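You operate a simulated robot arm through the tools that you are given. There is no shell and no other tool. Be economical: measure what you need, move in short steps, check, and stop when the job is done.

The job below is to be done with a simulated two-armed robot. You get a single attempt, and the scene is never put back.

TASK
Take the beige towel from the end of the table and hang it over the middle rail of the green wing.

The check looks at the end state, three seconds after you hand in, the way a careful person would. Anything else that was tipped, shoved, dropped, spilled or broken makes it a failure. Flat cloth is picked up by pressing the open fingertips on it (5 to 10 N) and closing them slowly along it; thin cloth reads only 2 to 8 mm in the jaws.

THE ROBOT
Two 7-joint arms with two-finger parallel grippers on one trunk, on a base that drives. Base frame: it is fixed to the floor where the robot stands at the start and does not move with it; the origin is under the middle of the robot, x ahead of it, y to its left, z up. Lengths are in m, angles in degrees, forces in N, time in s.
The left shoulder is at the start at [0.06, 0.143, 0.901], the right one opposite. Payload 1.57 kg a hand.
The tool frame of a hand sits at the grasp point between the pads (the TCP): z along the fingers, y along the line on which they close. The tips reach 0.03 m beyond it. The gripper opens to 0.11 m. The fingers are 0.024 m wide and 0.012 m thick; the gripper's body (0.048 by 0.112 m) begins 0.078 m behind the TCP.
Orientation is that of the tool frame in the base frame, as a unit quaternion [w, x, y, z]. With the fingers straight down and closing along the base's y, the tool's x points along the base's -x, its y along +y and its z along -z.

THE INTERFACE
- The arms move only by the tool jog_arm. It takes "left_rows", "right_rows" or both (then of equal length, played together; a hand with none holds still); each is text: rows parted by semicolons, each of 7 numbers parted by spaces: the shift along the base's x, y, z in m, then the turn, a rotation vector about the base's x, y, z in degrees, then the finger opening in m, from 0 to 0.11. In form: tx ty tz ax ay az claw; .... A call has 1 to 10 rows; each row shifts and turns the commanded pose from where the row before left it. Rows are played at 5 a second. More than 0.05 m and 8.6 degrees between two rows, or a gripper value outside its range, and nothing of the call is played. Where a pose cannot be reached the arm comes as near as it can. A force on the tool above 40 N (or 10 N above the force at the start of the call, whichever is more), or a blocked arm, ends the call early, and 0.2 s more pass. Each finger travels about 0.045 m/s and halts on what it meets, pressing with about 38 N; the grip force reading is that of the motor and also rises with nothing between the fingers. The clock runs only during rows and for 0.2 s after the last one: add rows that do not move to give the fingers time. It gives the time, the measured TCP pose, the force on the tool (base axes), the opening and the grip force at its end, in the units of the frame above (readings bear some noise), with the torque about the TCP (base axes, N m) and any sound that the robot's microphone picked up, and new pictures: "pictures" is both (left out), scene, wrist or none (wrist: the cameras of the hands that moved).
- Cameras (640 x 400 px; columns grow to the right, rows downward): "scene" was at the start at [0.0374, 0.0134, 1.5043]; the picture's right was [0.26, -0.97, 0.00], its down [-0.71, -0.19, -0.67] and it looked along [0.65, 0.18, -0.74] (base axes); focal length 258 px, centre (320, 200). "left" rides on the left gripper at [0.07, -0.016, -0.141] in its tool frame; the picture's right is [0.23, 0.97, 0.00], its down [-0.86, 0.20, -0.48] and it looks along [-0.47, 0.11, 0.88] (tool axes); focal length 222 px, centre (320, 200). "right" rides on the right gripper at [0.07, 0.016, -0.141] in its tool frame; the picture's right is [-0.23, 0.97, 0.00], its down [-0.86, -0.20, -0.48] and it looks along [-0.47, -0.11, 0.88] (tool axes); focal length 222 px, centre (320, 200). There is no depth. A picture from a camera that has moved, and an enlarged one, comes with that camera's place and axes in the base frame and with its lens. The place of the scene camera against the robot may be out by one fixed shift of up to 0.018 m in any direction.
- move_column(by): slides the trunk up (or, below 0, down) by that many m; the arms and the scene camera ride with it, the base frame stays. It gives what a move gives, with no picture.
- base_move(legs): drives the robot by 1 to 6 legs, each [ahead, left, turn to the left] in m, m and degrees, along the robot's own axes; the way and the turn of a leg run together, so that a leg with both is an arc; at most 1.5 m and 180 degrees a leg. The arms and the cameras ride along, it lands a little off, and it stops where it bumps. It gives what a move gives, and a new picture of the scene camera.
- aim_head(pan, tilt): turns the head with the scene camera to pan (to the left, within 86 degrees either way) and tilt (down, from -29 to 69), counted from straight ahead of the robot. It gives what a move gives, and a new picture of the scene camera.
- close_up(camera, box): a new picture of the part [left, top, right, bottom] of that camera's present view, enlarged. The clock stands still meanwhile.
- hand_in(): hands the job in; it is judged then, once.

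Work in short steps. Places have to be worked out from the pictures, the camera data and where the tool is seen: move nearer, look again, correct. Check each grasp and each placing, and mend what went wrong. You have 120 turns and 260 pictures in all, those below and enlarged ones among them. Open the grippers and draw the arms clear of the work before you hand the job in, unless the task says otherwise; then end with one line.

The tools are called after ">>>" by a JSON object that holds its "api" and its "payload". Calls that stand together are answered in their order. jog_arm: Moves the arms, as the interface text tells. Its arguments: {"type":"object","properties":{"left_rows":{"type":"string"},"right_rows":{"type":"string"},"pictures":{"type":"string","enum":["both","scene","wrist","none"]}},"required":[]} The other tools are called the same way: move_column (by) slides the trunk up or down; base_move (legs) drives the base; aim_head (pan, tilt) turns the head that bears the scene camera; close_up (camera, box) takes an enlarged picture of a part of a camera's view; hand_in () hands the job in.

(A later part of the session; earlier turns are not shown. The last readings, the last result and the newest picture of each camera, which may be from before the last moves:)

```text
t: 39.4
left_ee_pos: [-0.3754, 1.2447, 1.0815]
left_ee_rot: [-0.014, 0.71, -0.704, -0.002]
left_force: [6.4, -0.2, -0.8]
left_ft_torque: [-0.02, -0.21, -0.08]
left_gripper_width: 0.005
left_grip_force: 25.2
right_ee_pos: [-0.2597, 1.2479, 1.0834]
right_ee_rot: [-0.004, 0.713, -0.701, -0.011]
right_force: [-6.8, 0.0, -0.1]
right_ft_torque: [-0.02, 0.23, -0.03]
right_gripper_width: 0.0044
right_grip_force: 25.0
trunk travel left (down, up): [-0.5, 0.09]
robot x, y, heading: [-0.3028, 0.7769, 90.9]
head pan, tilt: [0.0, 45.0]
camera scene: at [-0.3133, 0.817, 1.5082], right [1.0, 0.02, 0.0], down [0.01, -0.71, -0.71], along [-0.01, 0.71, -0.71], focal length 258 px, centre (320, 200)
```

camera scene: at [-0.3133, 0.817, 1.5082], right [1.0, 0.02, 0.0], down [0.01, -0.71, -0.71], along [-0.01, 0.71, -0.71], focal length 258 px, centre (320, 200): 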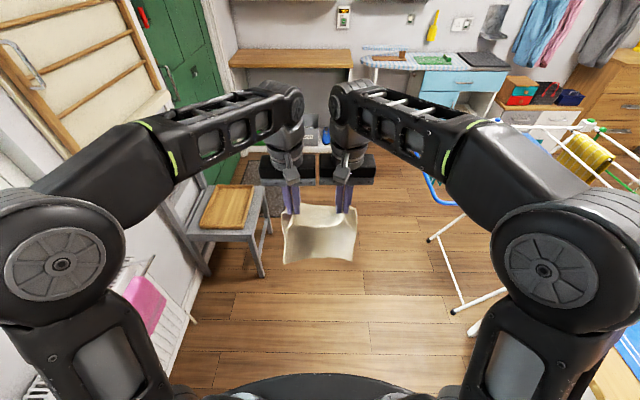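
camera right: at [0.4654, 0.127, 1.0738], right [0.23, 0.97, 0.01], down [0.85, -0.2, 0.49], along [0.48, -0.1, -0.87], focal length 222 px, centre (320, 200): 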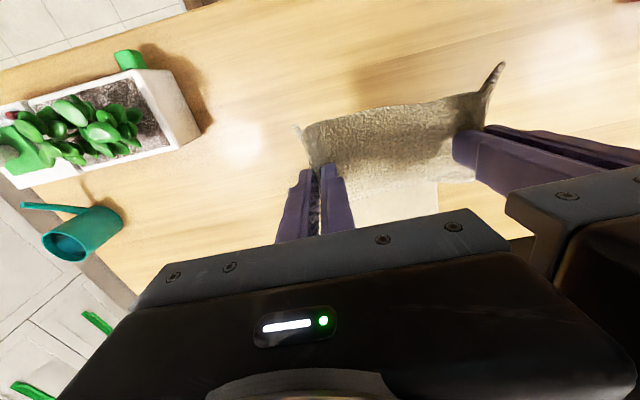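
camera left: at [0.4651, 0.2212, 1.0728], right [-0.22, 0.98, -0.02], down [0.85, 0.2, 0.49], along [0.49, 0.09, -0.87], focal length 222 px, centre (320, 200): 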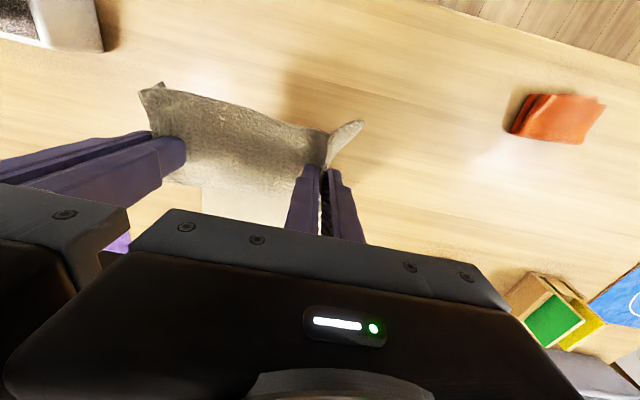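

Gap: chair's right side at x≈-0.69, blue wing tip at x≈0.03 (z 0.94); at x≈-0.3 the base passes with the arms above the wing. I raise the trunk fully and drive forward 0.7 m.

>>> {"api": "move_column", "payload": {"by": 0.088}}

>>> {"api": "base_move", "payload": {"legs": [[0, 0, -1], [0.7, 0, 0]]}}

```text
t: 40.6
left_ee_pos: [-0.3748, 1.2453, 1.1694]
left_ee_rot: [-0.013, 0.711, -0.703, -0.003]
left_force: [8.1, -0.6, 0.9]
left_ft_torque: [0.02, -0.25, -0.1]
left_gripper_width: 0.005
left_grip_force: 25.0
right_ee_pos: [-0.2579, 1.2485, 1.1719]
right_ee_rot: [-0.004, 0.713, -0.701, -0.011]
right_force: [-7.1, -0.2, 0.4]
right_ft_torque: [0.01, 0.22, -0.05]
right_gripper_width: 0.0048
right_grip_force: 25.4
trunk travel left (down, up): [-0.588, 0.002]
robot x, y, heading: [-0.3063, 0.7682, 91.0]
head pan, tilt: [0.0, 45.0]
```

```text
t: 44.8
left_ee_pos: [-0.3682, 1.9447, 1.1695]
left_ee_rot: [0.013, -0.705, 0.709, 0.003]
left_force: [8.3, -0.5, 0.1]
left_ft_torque: [-0.05, -0.25, -0.13]
left_gripper_width: 0.0051
left_grip_force: 25.5
right_ee_pos: [-0.2502, 1.9472, 1.1694]
right_ee_rot: [-0.003, 0.708, -0.706, -0.009]
right_force: [-8.8, -0.6, -0.3]
right_ft_torque: [0.0, 0.26, -0.05]
right_gripper_width: 0.0045
right_grip_force: 24.4
trunk travel left (down, up): [-0.588, 0.002]
robot x, y, heading: [-0.3001, 1.4707, 90.0]
head pan, tilt: [0.0, 45.0]
camera scene: at [-0.3121, 1.5157, 1.5961], right [1.0, 0.0, 0.0], down [0.0, -0.71, -0.71], along [0.0, 0.71, -0.71], focal length 258 px, centre (320, 200)
```

scene: 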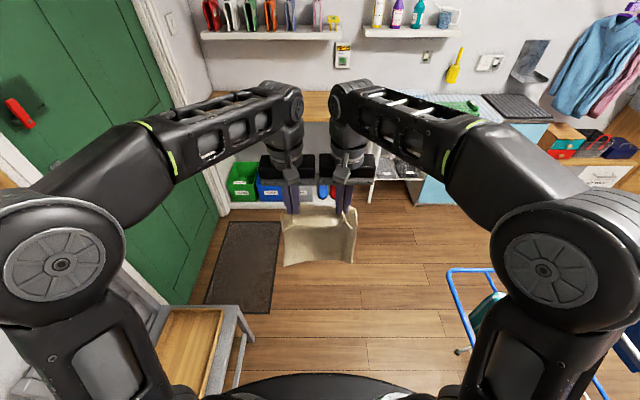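

Passage is clear; corridor behind rack spans y≈1.9–3.05. I drive to y≈2.4 and turn to face +x.

>>> {"api": "base_move", "payload": {"legs": [[0.93, 0, 0], [0, 0, -90]]}}

>>> {"api": "aim_head", "payload": {"pan": -25, "tilt": 40}}

```text
t: 53.5
left_ee_pos: [0.1658, 2.4696, 1.1706]
left_ee_rot: [0.011, -0.002, 1.0, -0.008]
left_force: [0.3, -6.6, -0.2]
left_ft_torque: [-0.22, -0.01, 0.05]
left_gripper_width: 0.0047
left_grip_force: 25.0
right_ee_pos: [0.1678, 2.3538, 1.1717]
right_ee_rot: [0.011, -0.006, 1.0, 0.004]
right_force: [0.0, 6.0, -0.5]
right_ft_torque: [0.22, 0.02, 0.14]
right_gripper_width: 0.0045
right_grip_force: 25.0
trunk travel left (down, up): [-0.588, 0.002]
robot x, y, heading: [-0.3074, 2.4041, 0.6]
head pan, tilt: [0.0, 45.0]
camera scene: at [-0.2653, 2.3948, 1.5961], right [0.01, -1.0, 0.0], down [-0.71, -0.01, -0.71], along [0.71, 0.01, -0.71], focal length 258 px, centre (320, 200)
```

scene: 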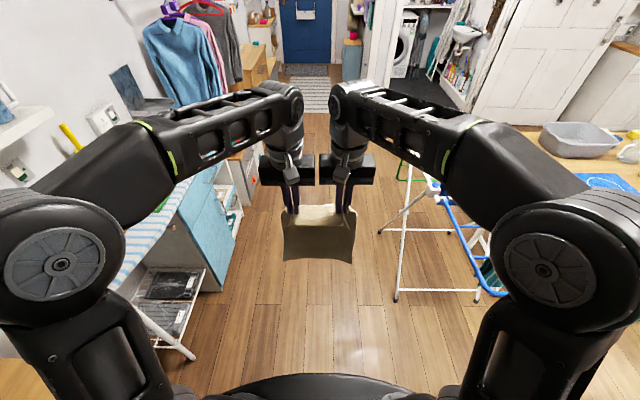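

```text
t: 54.4
left_ee_pos: [0.1639, 2.4701, 1.1699]
left_ee_rot: [0.011, -0.001, 1.0, -0.008]
left_force: [0.2, -5.1, 1.0]
left_ft_torque: [-0.17, 0.01, 0.04]
left_gripper_width: 0.0048
left_grip_force: 24.9
right_ee_pos: [0.1665, 2.354, 1.1727]
right_ee_rot: [0.011, -0.006, 1.0, 0.004]
right_force: [-0.4, 5.2, -0.8]
right_ft_torque: [0.17, -0.01, 0.1]
right_gripper_width: 0.0047
right_grip_force: 24.8
trunk travel left (down, up): [-0.588, 0.002]
robot x, y, heading: [-0.3055, 2.4016, 0.8]
head pan, tilt: [-25.0, 40.0]
camera scene: at [-0.2691, 2.359, 1.6034], right [-0.41, -0.91, 0.0], down [-0.59, 0.27, -0.77], along [0.7, -0.32, -0.64], focal length 258 px, centre (320, 200)
```

scene: 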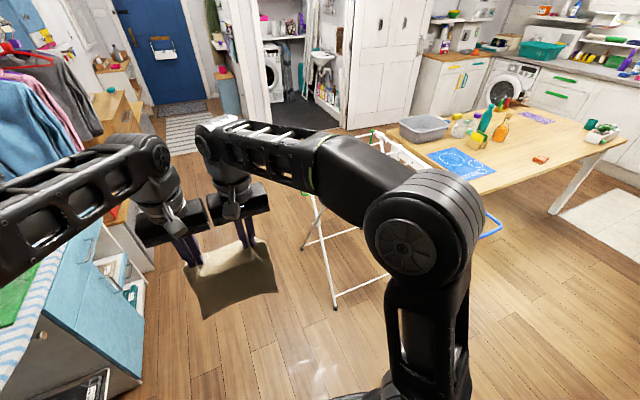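

Corridor is clear between rack feet (y≈1.9) and cabinets (y≈3.05). I drive ahead 1.1 m and look again.

>>> {"api": "base_move", "payload": {"legs": [[0, -0.04, -0.8], [1.1, 0, 0]]}}

>>> {"api": "aim_head", "payload": {"pan": -60, "tilt": 50}}

```text
t: 60.5
left_ee_pos: [1.2614, 2.4125, 1.1709]
left_ee_rot: [0.011, 0.009, 1.0, -0.008]
left_force: [0.0, -5.4, -0.2]
left_ft_torque: [-0.16, 0.01, 0.03]
left_gripper_width: 0.0051
left_grip_force: 25.2
right_ee_pos: [1.2614, 2.2958, 1.1725]
right_ee_rot: [0.011, 0.005, 1.0, 0.004]
right_force: [-1.0, 6.5, -0.7]
right_ft_torque: [0.21, 0.02, 0.09]
right_gripper_width: 0.0045
right_grip_force: 25.1
trunk travel left (down, up): [-0.588, 0.002]
robot x, y, heading: [0.7851, 2.3543, -0.5]
head pan, tilt: [-25.0, 40.0]
camera scene: at [0.825, 2.3101, 1.6034], right [-0.43, -0.9, 0.0], down [-0.58, 0.28, -0.77], along [0.69, -0.33, -0.64], focal length 258 px, centre (320, 200)
```

scene: 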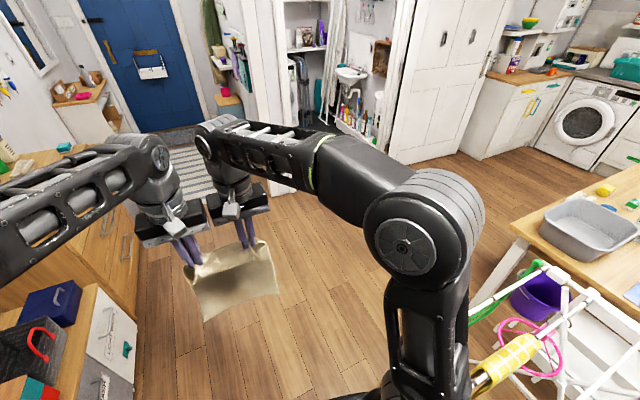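

```text
t: 61.5
left_ee_pos: [1.2611, 2.4137, 1.1693]
left_ee_rot: [0.012, 0.009, 1.0, -0.008]
left_force: [0.0, -4.5, 0.1]
left_ft_torque: [-0.17, -0.02, 0.06]
left_gripper_width: 0.005
left_grip_force: 25.8
right_ee_pos: [1.2593, 2.296, 1.1729]
right_ee_rot: [0.011, 0.004, 1.0, 0.004]
right_force: [0.3, 4.7, 0.3]
right_ft_torque: [0.17, 0.02, 0.1]
right_gripper_width: 0.0048
right_grip_force: 25.5
trunk travel left (down, up): [-0.588, 0.002]
robot x, y, heading: [0.7859, 2.3538, -0.5]
head pan, tilt: [-60.0, 50.0]
camera scene: at [0.7857, 2.2798, 1.5893], right [-0.87, -0.49, 0.0], down [-0.38, 0.67, -0.64], along [0.32, -0.56, -0.77], focal length 258 px, centre (320, 200)
```

scene: 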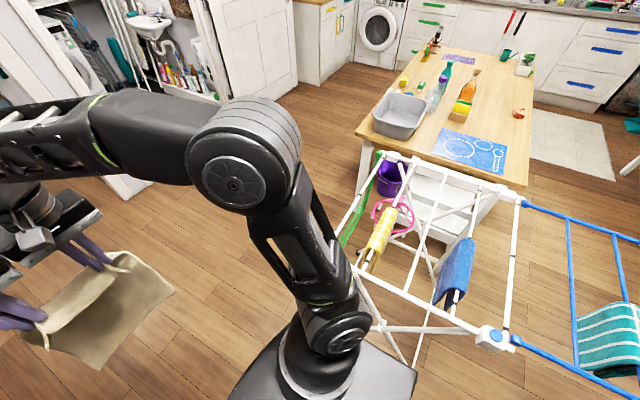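

Free floor ahead. I continue 0.8 m to x≈1.58 and turn right in two steps to face -x.

>>> {"api": "base_move", "payload": {"legs": [[0.82, 0, 0], [0, 0, -90], [0, 0, -89.5]]}}

>>> {"api": "aim_head", "payload": {"pan": 35, "tilt": 45}}

```text
t: 73.5
left_ee_pos: [1.1297, 2.2816, 1.1695]
left_ee_rot: [-0.008, 1.0, -0.002, -0.011]
left_force: [-1.1, 4.9, -0.1]
left_ft_torque: [0.2, 0.0, 0.16]
left_gripper_width: 0.0042
left_grip_force: 25.1
right_ee_pos: [1.1274, 2.3985, 1.1721]
right_ee_rot: [0.005, 1.0, 0.004, -0.011]
right_force: [1.2, -5.6, -0.6]
right_ft_torque: [-0.21, -0.03, 0.11]
right_gripper_width: 0.0045
right_grip_force: 25.0
trunk travel left (down, up): [-0.588, 0.002]
robot x, y, heading: [1.6016, 2.3463, -179.8]
head pan, tilt: [-60.0, 50.0]
camera scene: at [1.5849, 2.406, 1.5892], right [0.86, 0.5, 0.0], down [0.38, -0.66, -0.64], along [-0.32, 0.56, -0.77], focal length 258 px, centre (320, 200)
```

scene: 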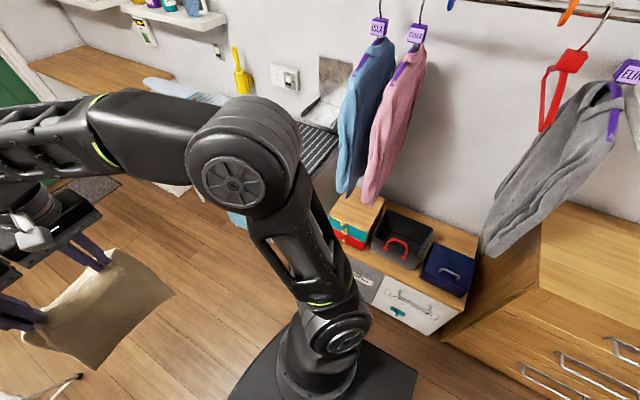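

```text
t: 75.2
left_ee_pos: [1.13, 2.282, 1.1703]
left_ee_rot: [-0.008, 1.0, -0.001, -0.011]
left_force: [-0.2, 5.8, 0.5]
left_ft_torque: [0.15, 0.01, 0.12]
left_gripper_width: 0.0046
left_grip_force: 25.2
right_ee_pos: [1.1289, 2.3989, 1.1708]
right_ee_rot: [0.004, 1.0, 0.002, -0.01]
right_force: [0.5, -5.7, -0.6]
right_ft_torque: [-0.15, -0.03, 0.12]
right_gripper_width: 0.0044
right_grip_force: 25.0
trunk travel left (down, up): [-0.588, 0.002]
robot x, y, heading: [1.6023, 2.3431, -179.9]
head pan, tilt: [35.0, 45.0]
camera scene: at [1.557, 2.2925, 1.5961], right [-0.57, 0.82, 0.0], down [0.58, 0.41, -0.71], along [-0.58, -0.41, -0.71], focal length 258 px, centre (320, 200)
```

scene: 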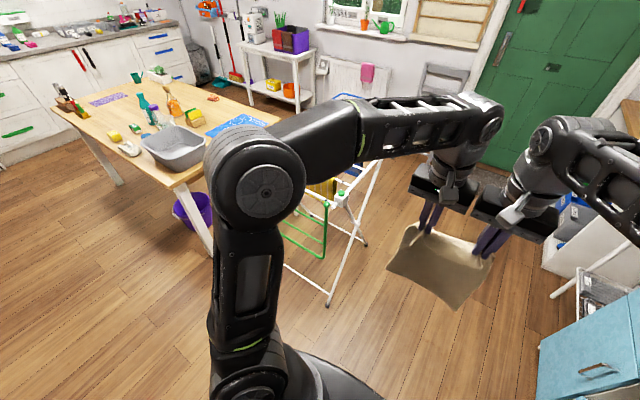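

Now strafe left to face the green wing, backing off 0.2 m first.

>>> {"api": "base_move", "payload": {"legs": [[-0.2, 0, 0], [0, 0.72, 0]]}}

>>> {"api": "aim_head", "payload": {"pan": 0, "tilt": 45}}

```text
t: 80.3
left_ee_pos: [1.3338, 1.5619, 1.1692]
left_ee_rot: [-0.008, 1.0, -0.001, -0.011]
left_force: [-1.1, 5.5, 0.1]
left_ft_torque: [0.16, 0.03, 0.1]
left_gripper_width: 0.0043
left_grip_force: 24.7
right_ee_pos: [1.3337, 1.6782, 1.1718]
right_ee_rot: [0.004, 1.0, 0.004, -0.011]
right_force: [0.5, -4.7, -0.5]
right_ft_torque: [-0.16, -0.03, 0.12]
right_gripper_width: 0.0044
right_grip_force: 24.9
trunk travel left (down, up): [-0.588, 0.002]
robot x, y, heading: [1.8047, 1.6274, -179.8]
head pan, tilt: [35.0, 45.0]
camera scene: at [1.7616, 1.5727, 1.5961], right [-0.58, 0.82, 0.0], down [0.58, 0.41, -0.71], along [-0.58, -0.41, -0.71], focal length 258 px, centre (320, 200)
```

scene: 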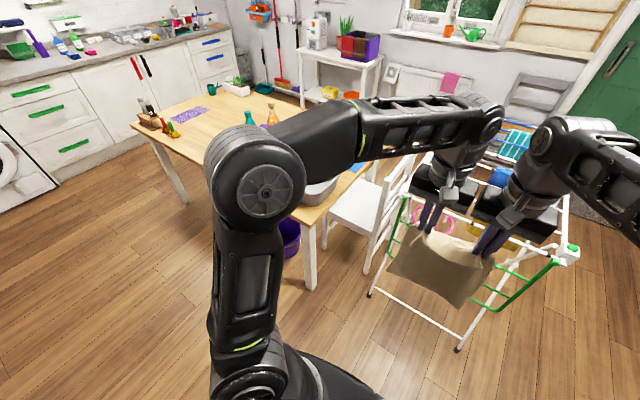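

```text
t: 81.3
left_ee_pos: [1.3325, 1.5623, 1.1688]
left_ee_rot: [-0.01, 1.0, -0.002, -0.012]
left_force: [-0.2, 4.7, 0.5]
left_ft_torque: [0.13, -0.02, 0.1]
left_gripper_width: 0.0042
left_grip_force: 24.9
right_ee_pos: [1.3319, 1.6792, 1.1716]
right_ee_rot: [0.005, 1.0, 0.003, -0.011]
right_force: [-0.5, -4.5, -0.2]
right_ft_torque: [-0.14, -0.01, 0.15]
right_gripper_width: 0.0046
right_grip_force: 25.0
trunk travel left (down, up): [-0.588, 0.002]
robot x, y, heading: [1.8062, 1.6275, -179.7]
head pan, tilt: [0.0, 45.0]
camera scene: at [1.7467, 1.6198, 1.5961], right [0.0, 1.0, 0.0], down [0.71, 0.0, -0.71], along [-0.71, 0.0, -0.71], focal length 258 px, centre (320, 200)
```

scene: 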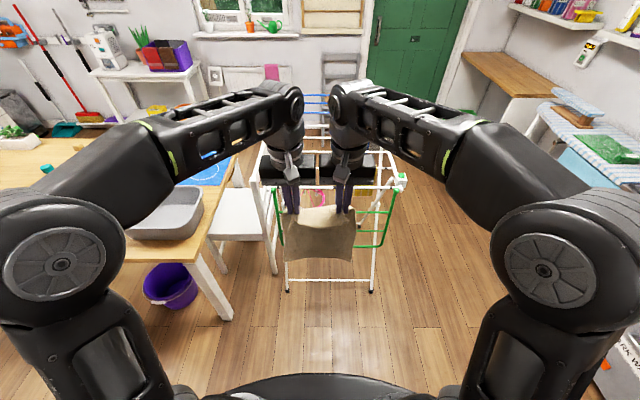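

I need an unobstructed view of the wing's rails. I strafe right 0.4 m and look left at it.

>>> {"api": "base_move", "payload": {"legs": [[0, -0.45, 0]]}}

>>> {"api": "aim_head", "payload": {"pan": 5, "tilt": 45}}

>>> {"api": "close_up", "payload": {"camera": "scene", "box": [150, 130, 342, 250]}}

```text
t: 84.0
left_ee_pos: [1.3322, 2.0151, 1.1692]
left_ee_rot: [-0.008, 1.0, -0.003, -0.012]
left_force: [-0.9, 6.0, 0.2]
left_ft_torque: [0.14, -0.01, 0.14]
left_gripper_width: 0.0045
left_grip_force: 25.2
right_ee_pos: [1.3314, 2.1307, 1.1728]
right_ee_rot: [0.006, 1.0, 0.001, -0.01]
right_force: [0.7, -5.8, -0.6]
right_ft_torque: [-0.21, 0.0, 0.09]
right_gripper_width: 0.0046
right_grip_force: 24.7
trunk travel left (down, up): [-0.588, 0.002]
robot x, y, heading: [1.806, 2.0819, -179.7]
head pan, tilt: [0.0, 45.0]
camera scene: at [1.7456, 2.0718, 1.5961], right [0.0, 1.0, 0.0], down [0.71, 0.0, -0.71], along [-0.71, 0.0, -0.71], focal length 258 px, centre (320, 200)
```

scene: 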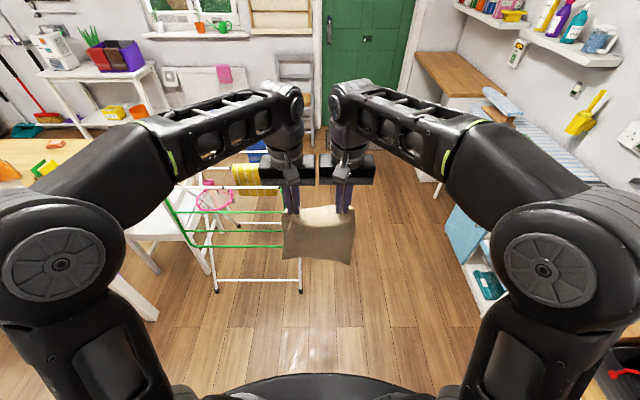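

```text
t: 84.7
left_ee_pos: [1.3327, 2.0159, 1.1694]
left_ee_rot: [-0.008, 1.0, -0.002, -0.011]
left_force: [-0.2, 3.1, -0.3]
left_ft_torque: [0.14, -0.01, 0.12]
left_gripper_width: 0.0045
left_grip_force: 24.2
right_ee_pos: [1.3316, 2.1301, 1.1715]
right_ee_rot: [0.006, 1.0, 0.002, -0.011]
right_force: [0.3, -4.4, 0.1]
right_ft_torque: [-0.17, 0.02, 0.08]
right_gripper_width: 0.0045
right_grip_force: 25.1
trunk travel left (down, up): [-0.588, 0.002]
robot x, y, heading: [1.8041, 2.0768, -179.9]
head pan, tilt: [5.0, 45.0]
camera scene: at [1.7459, 2.0637, 1.5961], right [-0.09, 1.0, 0.0], down [0.7, 0.06, -0.71], along [-0.7, -0.06, -0.71], focal length 258 px, centre (320, 200)
```

scene: 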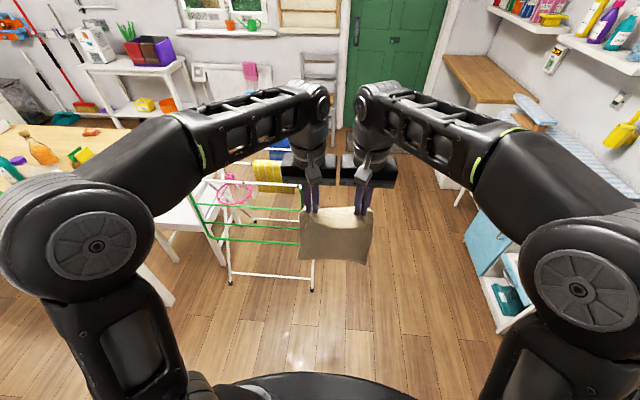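

```text
3.33 times, centred on (246, 190) of scene
camera zoom: at [1.7459, 2.0637, 1.5961], right [-0.09, 1.0, 0.0], down [0.7, 0.06, -0.71], along [-0.7, -0.06, -0.71], focal length 861 px, centre (567, 233)
```

zoom: 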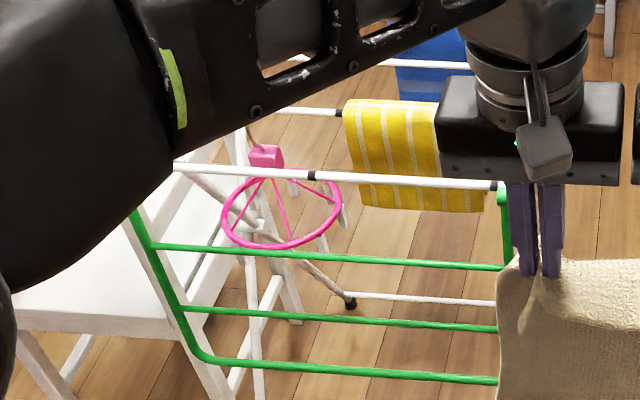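

The green wing hangs nearly vertical with three rails; the second one is the target. I lower the trunk 0.35 m for a second line of sight to triangulate the rails.

>>> {"api": "move_column", "payload": {"by": -0.35}}

>>> {"api": "aim_head", "payload": {"pan": 15, "tilt": 35}}

>>> {"api": "close_up", "payload": {"camera": "scene", "box": [160, 130, 352, 250]}}

```text
t: 88.1
left_ee_pos: [1.3331, 2.014, 0.8197]
left_ee_rot: [-0.009, 1.0, -0.003, -0.012]
left_force: [-0.4, 4.9, 0.3]
left_ft_torque: [0.13, 0.04, 0.16]
left_gripper_width: 0.0045
left_grip_force: 25.7
right_ee_pos: [1.3325, 2.1307, 0.8218]
right_ee_rot: [0.004, 1.0, 0.001, -0.01]
right_force: [0.6, -4.1, -0.2]
right_ft_torque: [-0.16, -0.01, 0.1]
right_gripper_width: 0.0043
right_grip_force: 25.0
trunk travel left (down, up): [-0.238, 0.352]
robot x, y, heading: [1.8056, 2.079, -180.2]
head pan, tilt: [5.0, 45.0]
```

```text
t: 88.8
left_ee_pos: [1.3329, 2.0147, 0.8187]
left_ee_rot: [-0.009, 1.0, -0.003, -0.012]
left_force: [-0.7, 4.8, 0.1]
left_ft_torque: [0.16, 0.03, 0.1]
left_gripper_width: 0.0043
left_grip_force: 25.0
right_ee_pos: [1.3315, 2.1291, 0.8216]
right_ee_rot: [0.005, 1.0, 0.002, -0.011]
right_force: [-0.4, -4.5, -0.6]
right_ft_torque: [-0.17, 0.0, 0.16]
right_gripper_width: 0.0048
right_grip_force: 25.2
trunk travel left (down, up): [-0.238, 0.352]
robot x, y, heading: [1.8042, 2.0775, -179.6]
head pan, tilt: [15.0, 35.0]
camera scene: at [1.7419, 2.0482, 1.2609], right [-0.26, 0.97, 0.0], down [0.55, 0.15, -0.82], along [-0.79, -0.21, -0.57], focal length 258 px, centre (320, 200)
```

scene: 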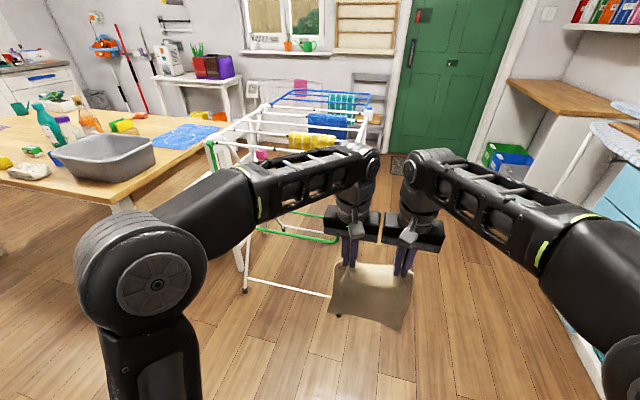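

```text
3.33 times, centred on (256, 190) of scene
camera zoom: at [1.7419, 2.0482, 1.2609], right [-0.26, 0.97, 0.0], down [0.55, 0.15, -0.82], along [-0.79, -0.21, -0.57], focal length 861 px, centre (533, 233)
```

zoom: 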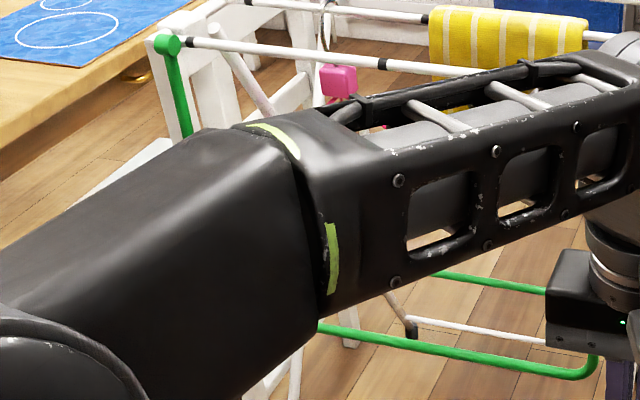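

Triangulated: wing plane x≈1.026, rails at z≈0.79 (top), 0.672 (middle), 0.553 (bottom), y≈1.45–1.93. I'll point fingers forward and push the towel edge through above the middle rail. First rotate both hands about y while moving slightly forward.

>>> {"api": "jog_arm", "payload": {"left_rows": "-0.01 0 0 0 8.5 0 0;-0.01 0 0 0 8.5 0 0;-0.01 0 0 0 8.5 0 0;-0.01 0 0 0 8.5 0 0;-0.01 0 0 0 8.5 0 0", "right_rows": "-0.01 0 0 0 8.5 0 0;-0.01 0 0 0 8.5 0 0;-0.01 0 0 0 8.5 0 0;-0.01 0 0 0 8.5 0 0;-0.01 0 0 0 8.5 0 0", "pictures": "scene"}}

```text
t: 90.0
left_ee_pos: [1.2824, 2.0144, 0.8204]
left_ee_rot: [-0.007, 0.928, -0.005, -0.373]
left_force: [-0.3, 3.0, 0.1]
left_ft_torque: [0.11, -0.01, -0.04]
left_gripper_width: 0.0043
left_grip_force: 25.6
right_ee_pos: [1.2818, 2.1303, 0.8218]
right_ee_rot: [0.005, 0.928, 0.003, -0.372]
right_force: [-0.1, -3.9, -1.3]
right_ft_torque: [-0.03, -0.05, 0.13]
right_gripper_width: 0.0045
right_grip_force: 25.0
trunk travel left (down, up): [-0.238, 0.352]
robot x, y, heading: [1.8081, 2.0785, -179.9]
head pan, tilt: [15.0, 35.0]
camera scene: at [1.7419, 2.0481, 1.261], right [-0.26, 0.97, 0.0], down [0.55, 0.15, -0.82], along [-0.79, -0.21, -0.57], focal length 258 px, centre (320, 200)
```

scene: 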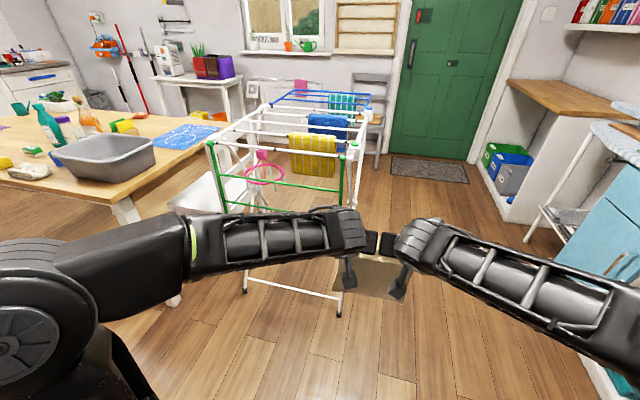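

Rotation works. I continue to nearly horizontal.

>>> {"api": "jog_arm", "payload": {"left_rows": "-0.01 0 0 0 8.5 0 0;-0.01 0 0 0 8.5 0 0;-0.01 0 0 0 8.5 0 0;-0.01 0 0 0 8.5 0 0;-0.01 0 0 0 8.5 0 0", "right_rows": "-0.01 0 0 0 8.5 0 0;-0.01 0 0 0 8.5 0 0;-0.01 0 0 0 8.5 0 0;-0.01 0 0 0 8.5 0 0;-0.01 0 0 0 8.5 0 0", "pictures": "both"}}

>>> {"api": "close_up", "payload": {"camera": "scene", "box": [190, 130, 430, 280]}}

```text
t: 91.2
left_ee_pos: [1.2343, 2.0147, 0.82]
left_ee_rot: [-0.005, 0.729, -0.008, -0.685]
left_force: [0.4, 4.6, 1.1]
left_ft_torque: [0.06, -0.02, -0.1]
left_gripper_width: 0.0042
left_grip_force: 25.1
right_ee_pos: [1.2332, 2.1304, 0.8218]
right_ee_rot: [0.003, 0.73, 0.005, -0.683]
right_force: [0.9, -4.7, -0.7]
right_ft_torque: [-0.01, -0.03, 0.18]
right_gripper_width: 0.0043
right_grip_force: 25.1
trunk travel left (down, up): [-0.238, 0.352]
robot x, y, heading: [1.8066, 2.0773, -179.8]
head pan, tilt: [15.0, 35.0]
camera scene: at [1.7419, 2.0482, 1.261], right [-0.26, 0.97, 0.0], down [0.55, 0.15, -0.82], along [-0.79, -0.21, -0.57], focal length 258 px, centre (320, 200)
camera right: at [1.3768, 2.1154, 0.7604], right [0.0, -0.97, 0.22], down [0.42, 0.2, 0.89], along [-0.91, 0.1, 0.41], focal length 222 px, centre (320, 200)
camera left: at [1.3794, 2.0288, 0.7595], right [0.0, -0.97, -0.22], down [0.42, -0.2, 0.88], along [-0.91, -0.09, 0.41], focal length 222 px, centre (320, 200)
```

scene: 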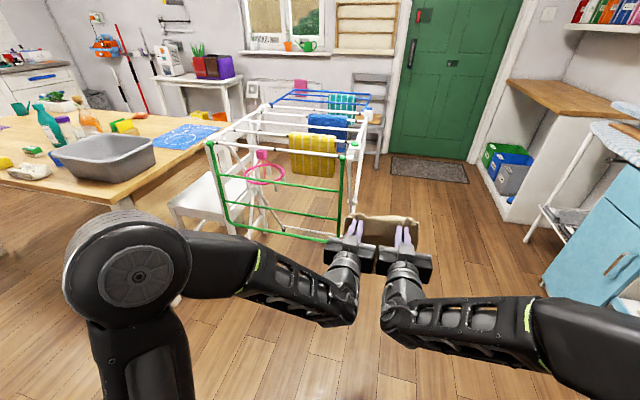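
right: 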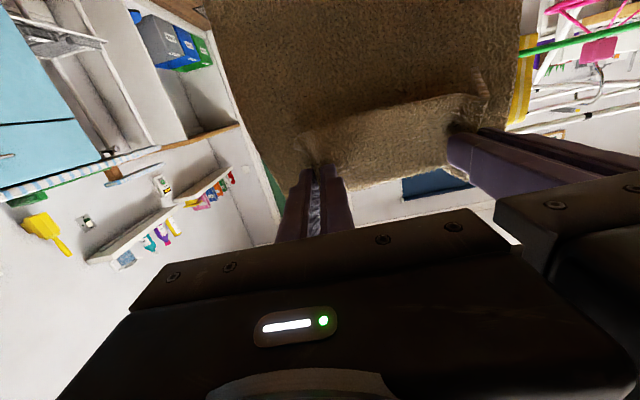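
left: 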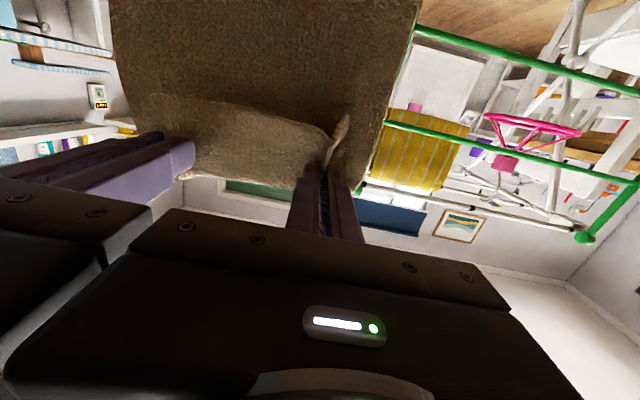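

```text
2.67 times, centred on (310, 205) of scene
camera zoom: at [1.7419, 2.0482, 1.261], right [-0.26, 0.97, 0.0], down [0.55, 0.15, -0.82], along [-0.79, -0.21, -0.57], focal length 689 px, centre (347, 187)
```

zoom: 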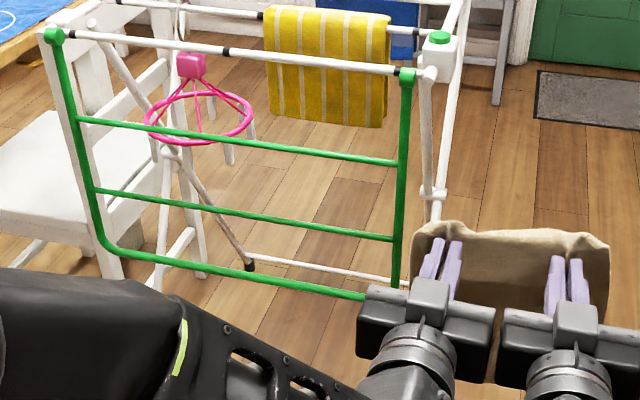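

Fingers are horizontal and the towel hangs below the tips. A pink hanger ring sits inside near (0.89, 1.58, 0.73), so I aim for centre y≈1.795, right of it. Lower the trunk to bring tips to z≈0.715 and strafe left 0.277.

>>> {"api": "move_column", "payload": {"by": -0.105}}

>>> {"api": "base_move", "payload": {"legs": [[0, 0.275, 0]]}}

>>> {"api": "close_up", "payload": {"camera": "scene", "box": [190, 130, 430, 280]}}

```text
t: 92.6
left_ee_pos: [1.2332, 2.0136, 0.7152]
left_ee_rot: [-0.004, 0.73, -0.008, -0.683]
left_force: [-0.3, 3.7, 0.2]
left_ft_torque: [0.08, 0.01, -0.08]
left_gripper_width: 0.0042
left_grip_force: 25.2
right_ee_pos: [1.232, 2.1305, 0.7165]
right_ee_rot: [0.002, 0.73, 0.004, -0.683]
right_force: [0.4, -4.3, -0.9]
right_ft_torque: [0.01, -0.03, 0.23]
right_gripper_width: 0.0042
right_grip_force: 25.3
trunk travel left (down, up): [-0.133, 0.457]
robot x, y, heading: [1.8006, 2.0776, -179.8]
head pan, tilt: [15.0, 35.0]
```

```text
t: 94.5
left_ee_pos: [1.2338, 1.7386, 0.7156]
left_ee_rot: [-0.005, 0.729, -0.008, -0.684]
left_force: [0.5, 4.1, 0.1]
left_ft_torque: [0.06, -0.02, -0.08]
left_gripper_width: 0.0044
left_grip_force: 24.8
right_ee_pos: [1.233, 1.8545, 0.717]
right_ee_rot: [0.003, 0.73, 0.005, -0.683]
right_force: [0.4, -4.5, -0.4]
right_ft_torque: [0.02, -0.03, 0.18]
right_gripper_width: 0.0046
right_grip_force: 24.9
trunk travel left (down, up): [-0.133, 0.457]
robot x, y, heading: [1.809, 1.8038, -179.8]
head pan, tilt: [15.0, 35.0]
camera scene: at [1.7423, 1.7731, 1.156], right [-0.26, 0.97, 0.0], down [0.55, 0.15, -0.82], along [-0.79, -0.21, -0.57], focal length 258 px, centre (320, 200)
```

scene: 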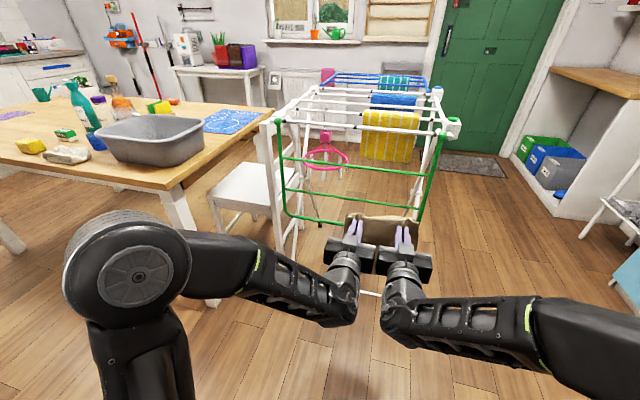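

```text
2.67 times, centred on (310, 205) of scene
camera zoom: at [1.7423, 1.7731, 1.156], right [-0.26, 0.97, 0.0], down [0.55, 0.15, -0.82], along [-0.79, -0.21, -0.57], focal length 689 px, centre (347, 187)
```

zoom: 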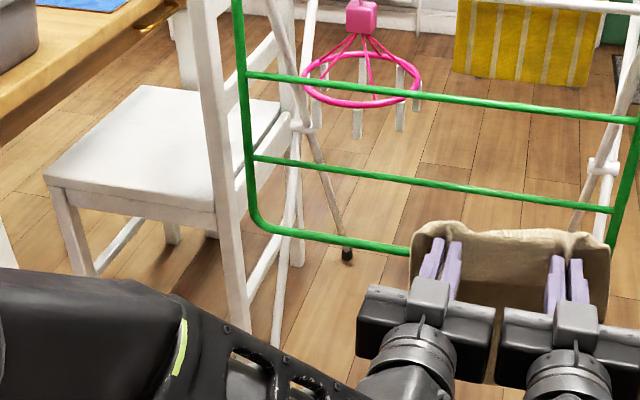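

Geometry confirmed (middle rail z≈0.668, top 0.79, side bars at y 1.45 and 1.91; cloth spans 1.70–1.88). I drive ahead 0.12 m so the tips stop just short of the wing.

>>> {"api": "base_move", "payload": {"legs": [[0.12, 0, 0]]}}

>>> {"api": "close_up", "payload": {"camera": "scene", "box": [230, 130, 470, 280]}}

```text
t: 95.8
left_ee_pos: [1.1114, 1.7393, 0.7144]
left_ee_rot: [-0.005, 0.729, -0.008, -0.684]
left_force: [0.0, 3.9, -0.5]
left_ft_torque: [0.05, 0.01, -0.1]
left_gripper_width: 0.0046
left_grip_force: 25.0
right_ee_pos: [1.1129, 1.8556, 0.7178]
right_ee_rot: [0.003, 0.73, 0.005, -0.683]
right_force: [0.5, -4.1, -0.4]
right_ft_torque: [0.01, -0.01, 0.16]
right_gripper_width: 0.0043
right_grip_force: 25.0
trunk travel left (down, up): [-0.133, 0.457]
robot x, y, heading: [1.6837, 1.8033, -179.9]
head pan, tilt: [15.0, 35.0]
camera scene: at [1.6211, 1.7728, 1.156], right [-0.26, 0.97, 0.0], down [0.55, 0.15, -0.82], along [-0.79, -0.21, -0.57], focal length 258 px, centre (320, 200)
```

scene: 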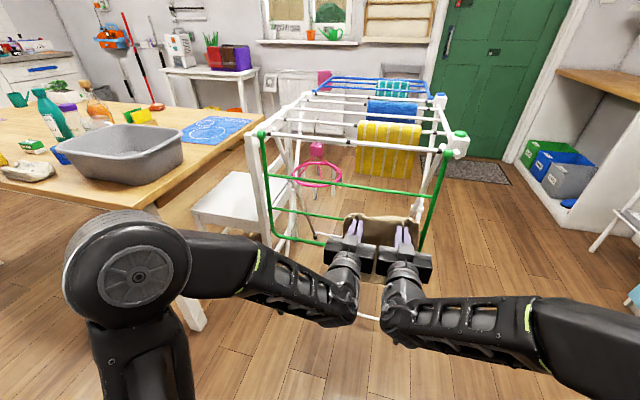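

```text
2.67 times, centred on (350, 205) of scene
camera zoom: at [1.6211, 1.7728, 1.156], right [-0.26, 0.97, 0.0], down [0.55, 0.15, -0.82], along [-0.79, -0.21, -0.57], focal length 689 px, centre (240, 187)
```

zoom: 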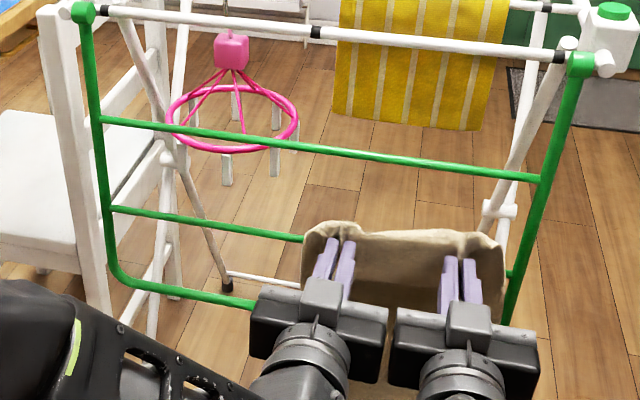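

Aligned below the top rail and above the middle rail. I push both hands forward 0.09 m through the gap and check.

>>> {"api": "jog_arm", "payload": {"left_rows": "-0.03 0 0 0 0 0 0;-0.03 0 0 0 0 0 0;-0.03 0 0 0 0 0 0", "right_rows": "-0.03 0 0 0 0 0 0;-0.03 0 0 0 0 0 0;-0.03 0 0 0 0 0 0", "pictures": "both"}}

>>> {"api": "close_up", "payload": {"camera": "scene", "box": [230, 130, 470, 280]}}

```text
t: 96.6
left_ee_pos: [1.0217, 1.7398, 0.7135]
left_ee_rot: [-0.005, 0.73, -0.008, -0.684]
left_force: [0.6, 2.8, -0.2]
left_ft_torque: [0.05, -0.05, -0.05]
left_gripper_width: 0.0043
left_grip_force: 24.7
right_ee_pos: [1.0215, 1.8548, 0.7172]
right_ee_rot: [0.003, 0.731, 0.006, -0.683]
right_force: [0.9, -2.7, 0.4]
right_ft_torque: [0.01, -0.02, 0.09]
right_gripper_width: 0.0044
right_grip_force: 25.3
trunk travel left (down, up): [-0.133, 0.457]
robot x, y, heading: [1.6839, 1.8036, -179.6]
head pan, tilt: [15.0, 35.0]
camera scene: at [1.6212, 1.7728, 1.156], right [-0.26, 0.97, 0.0], down [0.55, 0.15, -0.82], along [-0.79, -0.21, -0.57], focal length 258 px, centre (320, 200)
camera right: at [1.1657, 1.8395, 0.6561], right [0.0, -0.97, 0.22], down [0.42, 0.2, 0.89], along [-0.91, 0.1, 0.41], focal length 222 px, centre (320, 200)
camera left: at [1.1684, 1.7537, 0.6542], right [0.0, -0.97, -0.22], down [0.42, -0.2, 0.88], along [-0.91, -0.09, 0.41], focal length 222 px, centre (320, 200)
```

scene: 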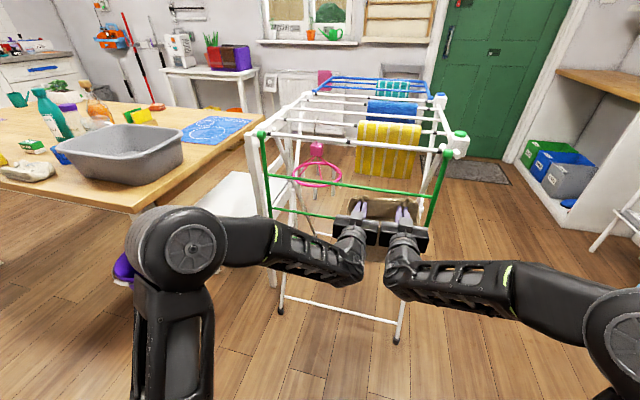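
right: 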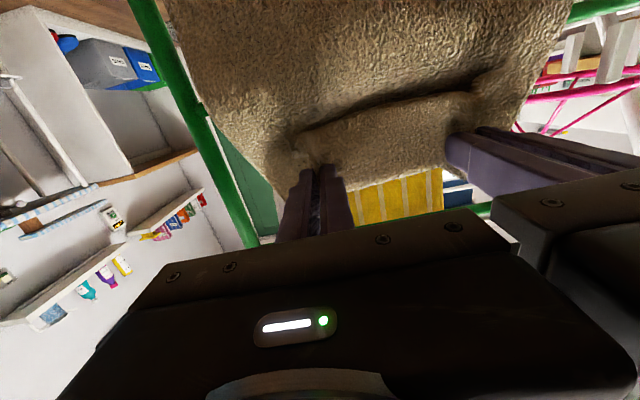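
left: 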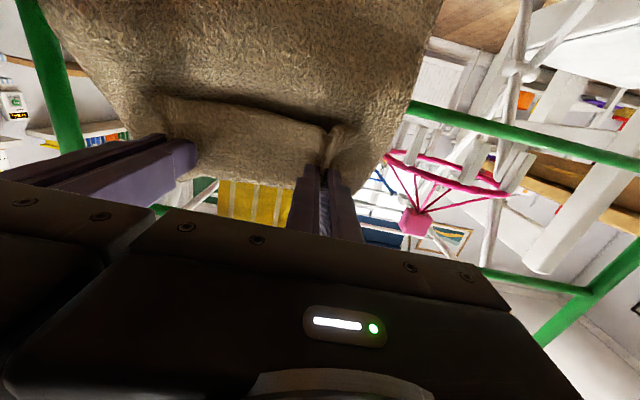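

```text
2.67 times, centred on (350, 205) of scene
camera zoom: at [1.6212, 1.7728, 1.156], right [-0.26, 0.97, 0.0], down [0.55, 0.15, -0.82], along [-0.79, -0.21, -0.57], focal length 689 px, centre (240, 187)
```

zoom: 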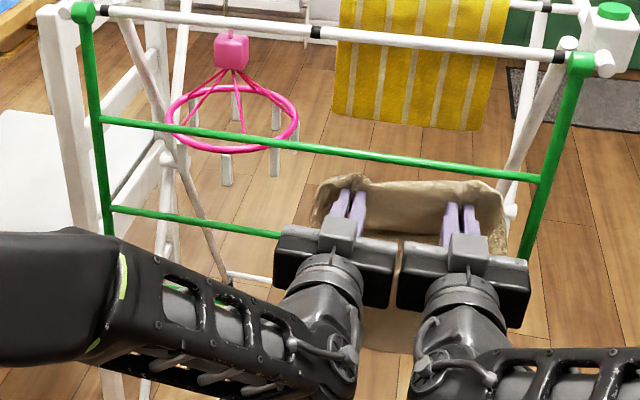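

The tips are through cleanly and the towel is bending over the middle rail with no force. I advance another 0.055 m (body stays outside the wing).

>>> {"api": "jog_arm", "payload": {"left_rows": "-0.02 0 0 0 0 0 0;-0.02 0 0 0 0 0 0;-0.015 0 0 0 0 0 0;0 0 0 0 0 0 0", "right_rows": "-0.02 0 0 0 0 0 0;-0.02 0 0 0 0 0 0;-0.015 0 0 0 0 0 0;0 0 0 0 0 0 0", "pictures": "wrist"}}

>>> {"api": "close_up", "payload": {"camera": "scene", "box": [230, 130, 470, 280]}}

```text
t: 97.6
left_ee_pos: [0.9677, 1.739, 0.7137]
left_ee_rot: [-0.005, 0.729, -0.008, -0.684]
left_force: [0.0, 2.6, -0.7]
left_ft_torque: [0.03, 0.0, -0.06]
left_gripper_width: 0.0044
left_grip_force: 25.0
right_ee_pos: [0.9667, 1.8541, 0.7171]
right_ee_rot: [0.002, 0.73, 0.005, -0.683]
right_force: [-0.1, -3.1, 0.0]
right_ft_torque: [-0.03, -0.05, 0.15]
right_gripper_width: 0.0046
right_grip_force: 25.2
trunk travel left (down, up): [-0.133, 0.457]
robot x, y, heading: [1.6833, 1.8035, -179.9]
head pan, tilt: [15.0, 35.0]
camera right: at [1.1108, 1.8391, 0.656], right [0.0, -0.97, 0.22], down [0.42, 0.2, 0.89], along [-0.91, 0.1, 0.41], focal length 222 px, centre (320, 200)
camera left: at [1.1134, 1.7532, 0.654], right [0.0, -0.97, -0.22], down [0.42, -0.2, 0.89], along [-0.91, -0.09, 0.41], focal length 222 px, centre (320, 200)
```

right: 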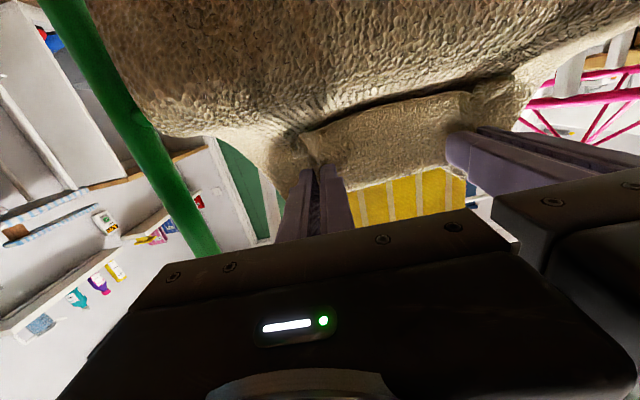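
left: 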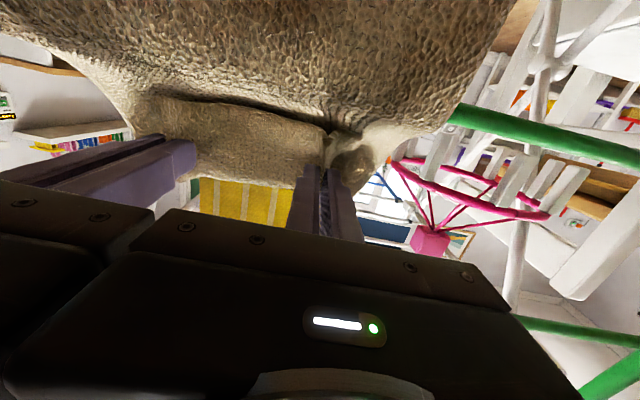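

```text
2.67 times, centred on (350, 205) of scene
camera zoom: at [1.6209, 1.7728, 1.1559], right [-0.26, 0.97, 0.0], down [0.55, 0.15, -0.82], along [-0.79, -0.21, -0.57], focal length 689 px, centre (240, 187)
```

zoom: 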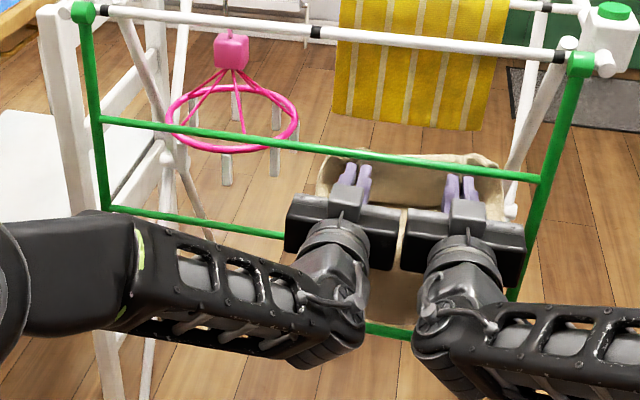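

The towel is over the rail. I look closer at the outside part below, between the arms.

>>> {"api": "close_up", "payload": {"camera": "scene", "box": [330, 200, 450, 275]}}

```text
5.33 times, centred on (390, 238) of scene
camera zoom: at [1.6209, 1.7728, 1.1559], right [-0.26, 0.97, 0.0], down [0.55, 0.15, -0.82], along [-0.79, -0.21, -0.57], focal length 1378 px, centre (-53, 0)
```

zoom: 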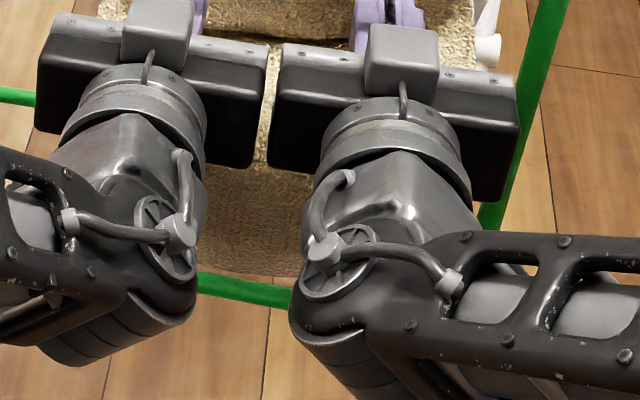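

The outside hem ends near z≈0.58, so about 0.10 m hangs outside and ~0.12 m inside—well balanced. I draw back 1 cm, lower 1.5 cm, then open the fingers slightly to release.

>>> {"api": "jog_arm", "payload": {"left_rows": "0.01 0 -0.007 0 0 0 0;0 0 -0.008 0 0 0 0;0 0 0 0 0 0 0.01;0 0 0 0 0 0 0.02;0 0 0 0 0 0 0.03;0 0 0 0 0 0 0.03;0 0 0 0 0 0 0.03;0 0 0 0 0 0 0.03", "right_rows": "0.01 0 -0.007 0 0 0 0;0 0 -0.008 0 0 0 0;0 0 0 0 0 0 0.01;0 0 0 0 0 0 0.02;0 0 0 0 0 0 0.03;0 0 0 0 0 0 0.03;0 0 0 0 0 0 0.03;0 0 0 0 0 0 0.03", "pictures": "wrist"}}

>>> {"api": "close_up", "payload": {"camera": "scene", "box": [270, 150, 462, 270]}}

```text
t: 99.4
left_ee_pos: [0.9781, 1.739, 0.7002]
left_ee_rot: [-0.005, 0.73, -0.009, -0.684]
left_force: [0.0, 0.6, 0.1]
left_ft_torque: [-0.03, -0.05, -0.02]
left_gripper_width: 0.0299
left_grip_force: 0.0
right_ee_pos: [0.9773, 1.8541, 0.702]
right_ee_rot: [0.003, 0.73, 0.005, -0.683]
right_force: [-0.2, 0.5, 0.3]
right_ft_torque: [0.0, 0.01, 0.0]
right_gripper_width: 0.0302
right_grip_force: 0.0
trunk travel left (down, up): [-0.133, 0.457]
robot x, y, heading: [1.6858, 1.804, -179.8]
head pan, tilt: [15.0, 35.0]
camera right: at [1.1209, 1.8394, 0.6408], right [0.0, -0.97, 0.22], down [0.42, 0.2, 0.89], along [-0.91, 0.1, 0.41], focal length 222 px, centre (320, 200)
camera left: at [1.1237, 1.7534, 0.6397], right [0.0, -0.97, -0.22], down [0.42, -0.2, 0.88], along [-0.91, -0.09, 0.41], focal length 222 px, centre (320, 200)
```

right: 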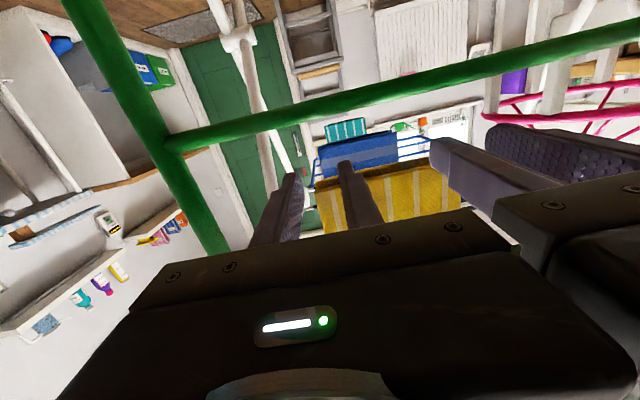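
left: 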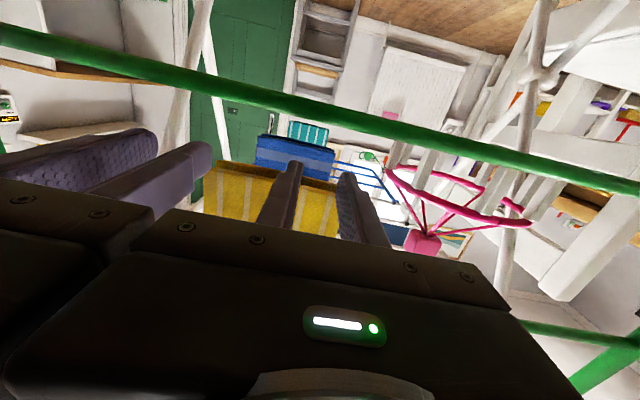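

```text
3.33 times, centred on (366, 210) of scene
camera zoom: at [1.621, 1.7728, 1.156], right [-0.26, 0.97, 0.0], down [0.55, 0.15, -0.82], along [-0.79, -0.21, -0.57], focal length 861 px, centre (167, 167)
```

zoom: 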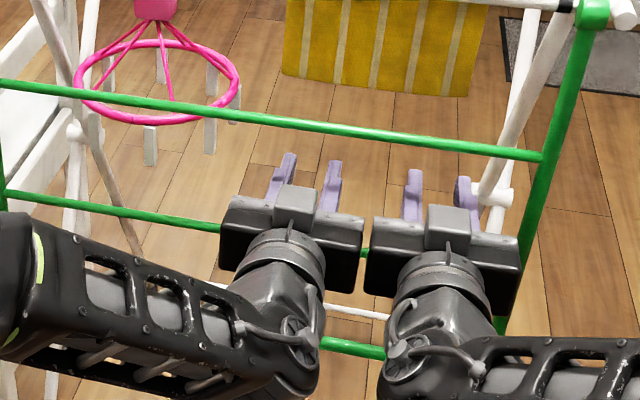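

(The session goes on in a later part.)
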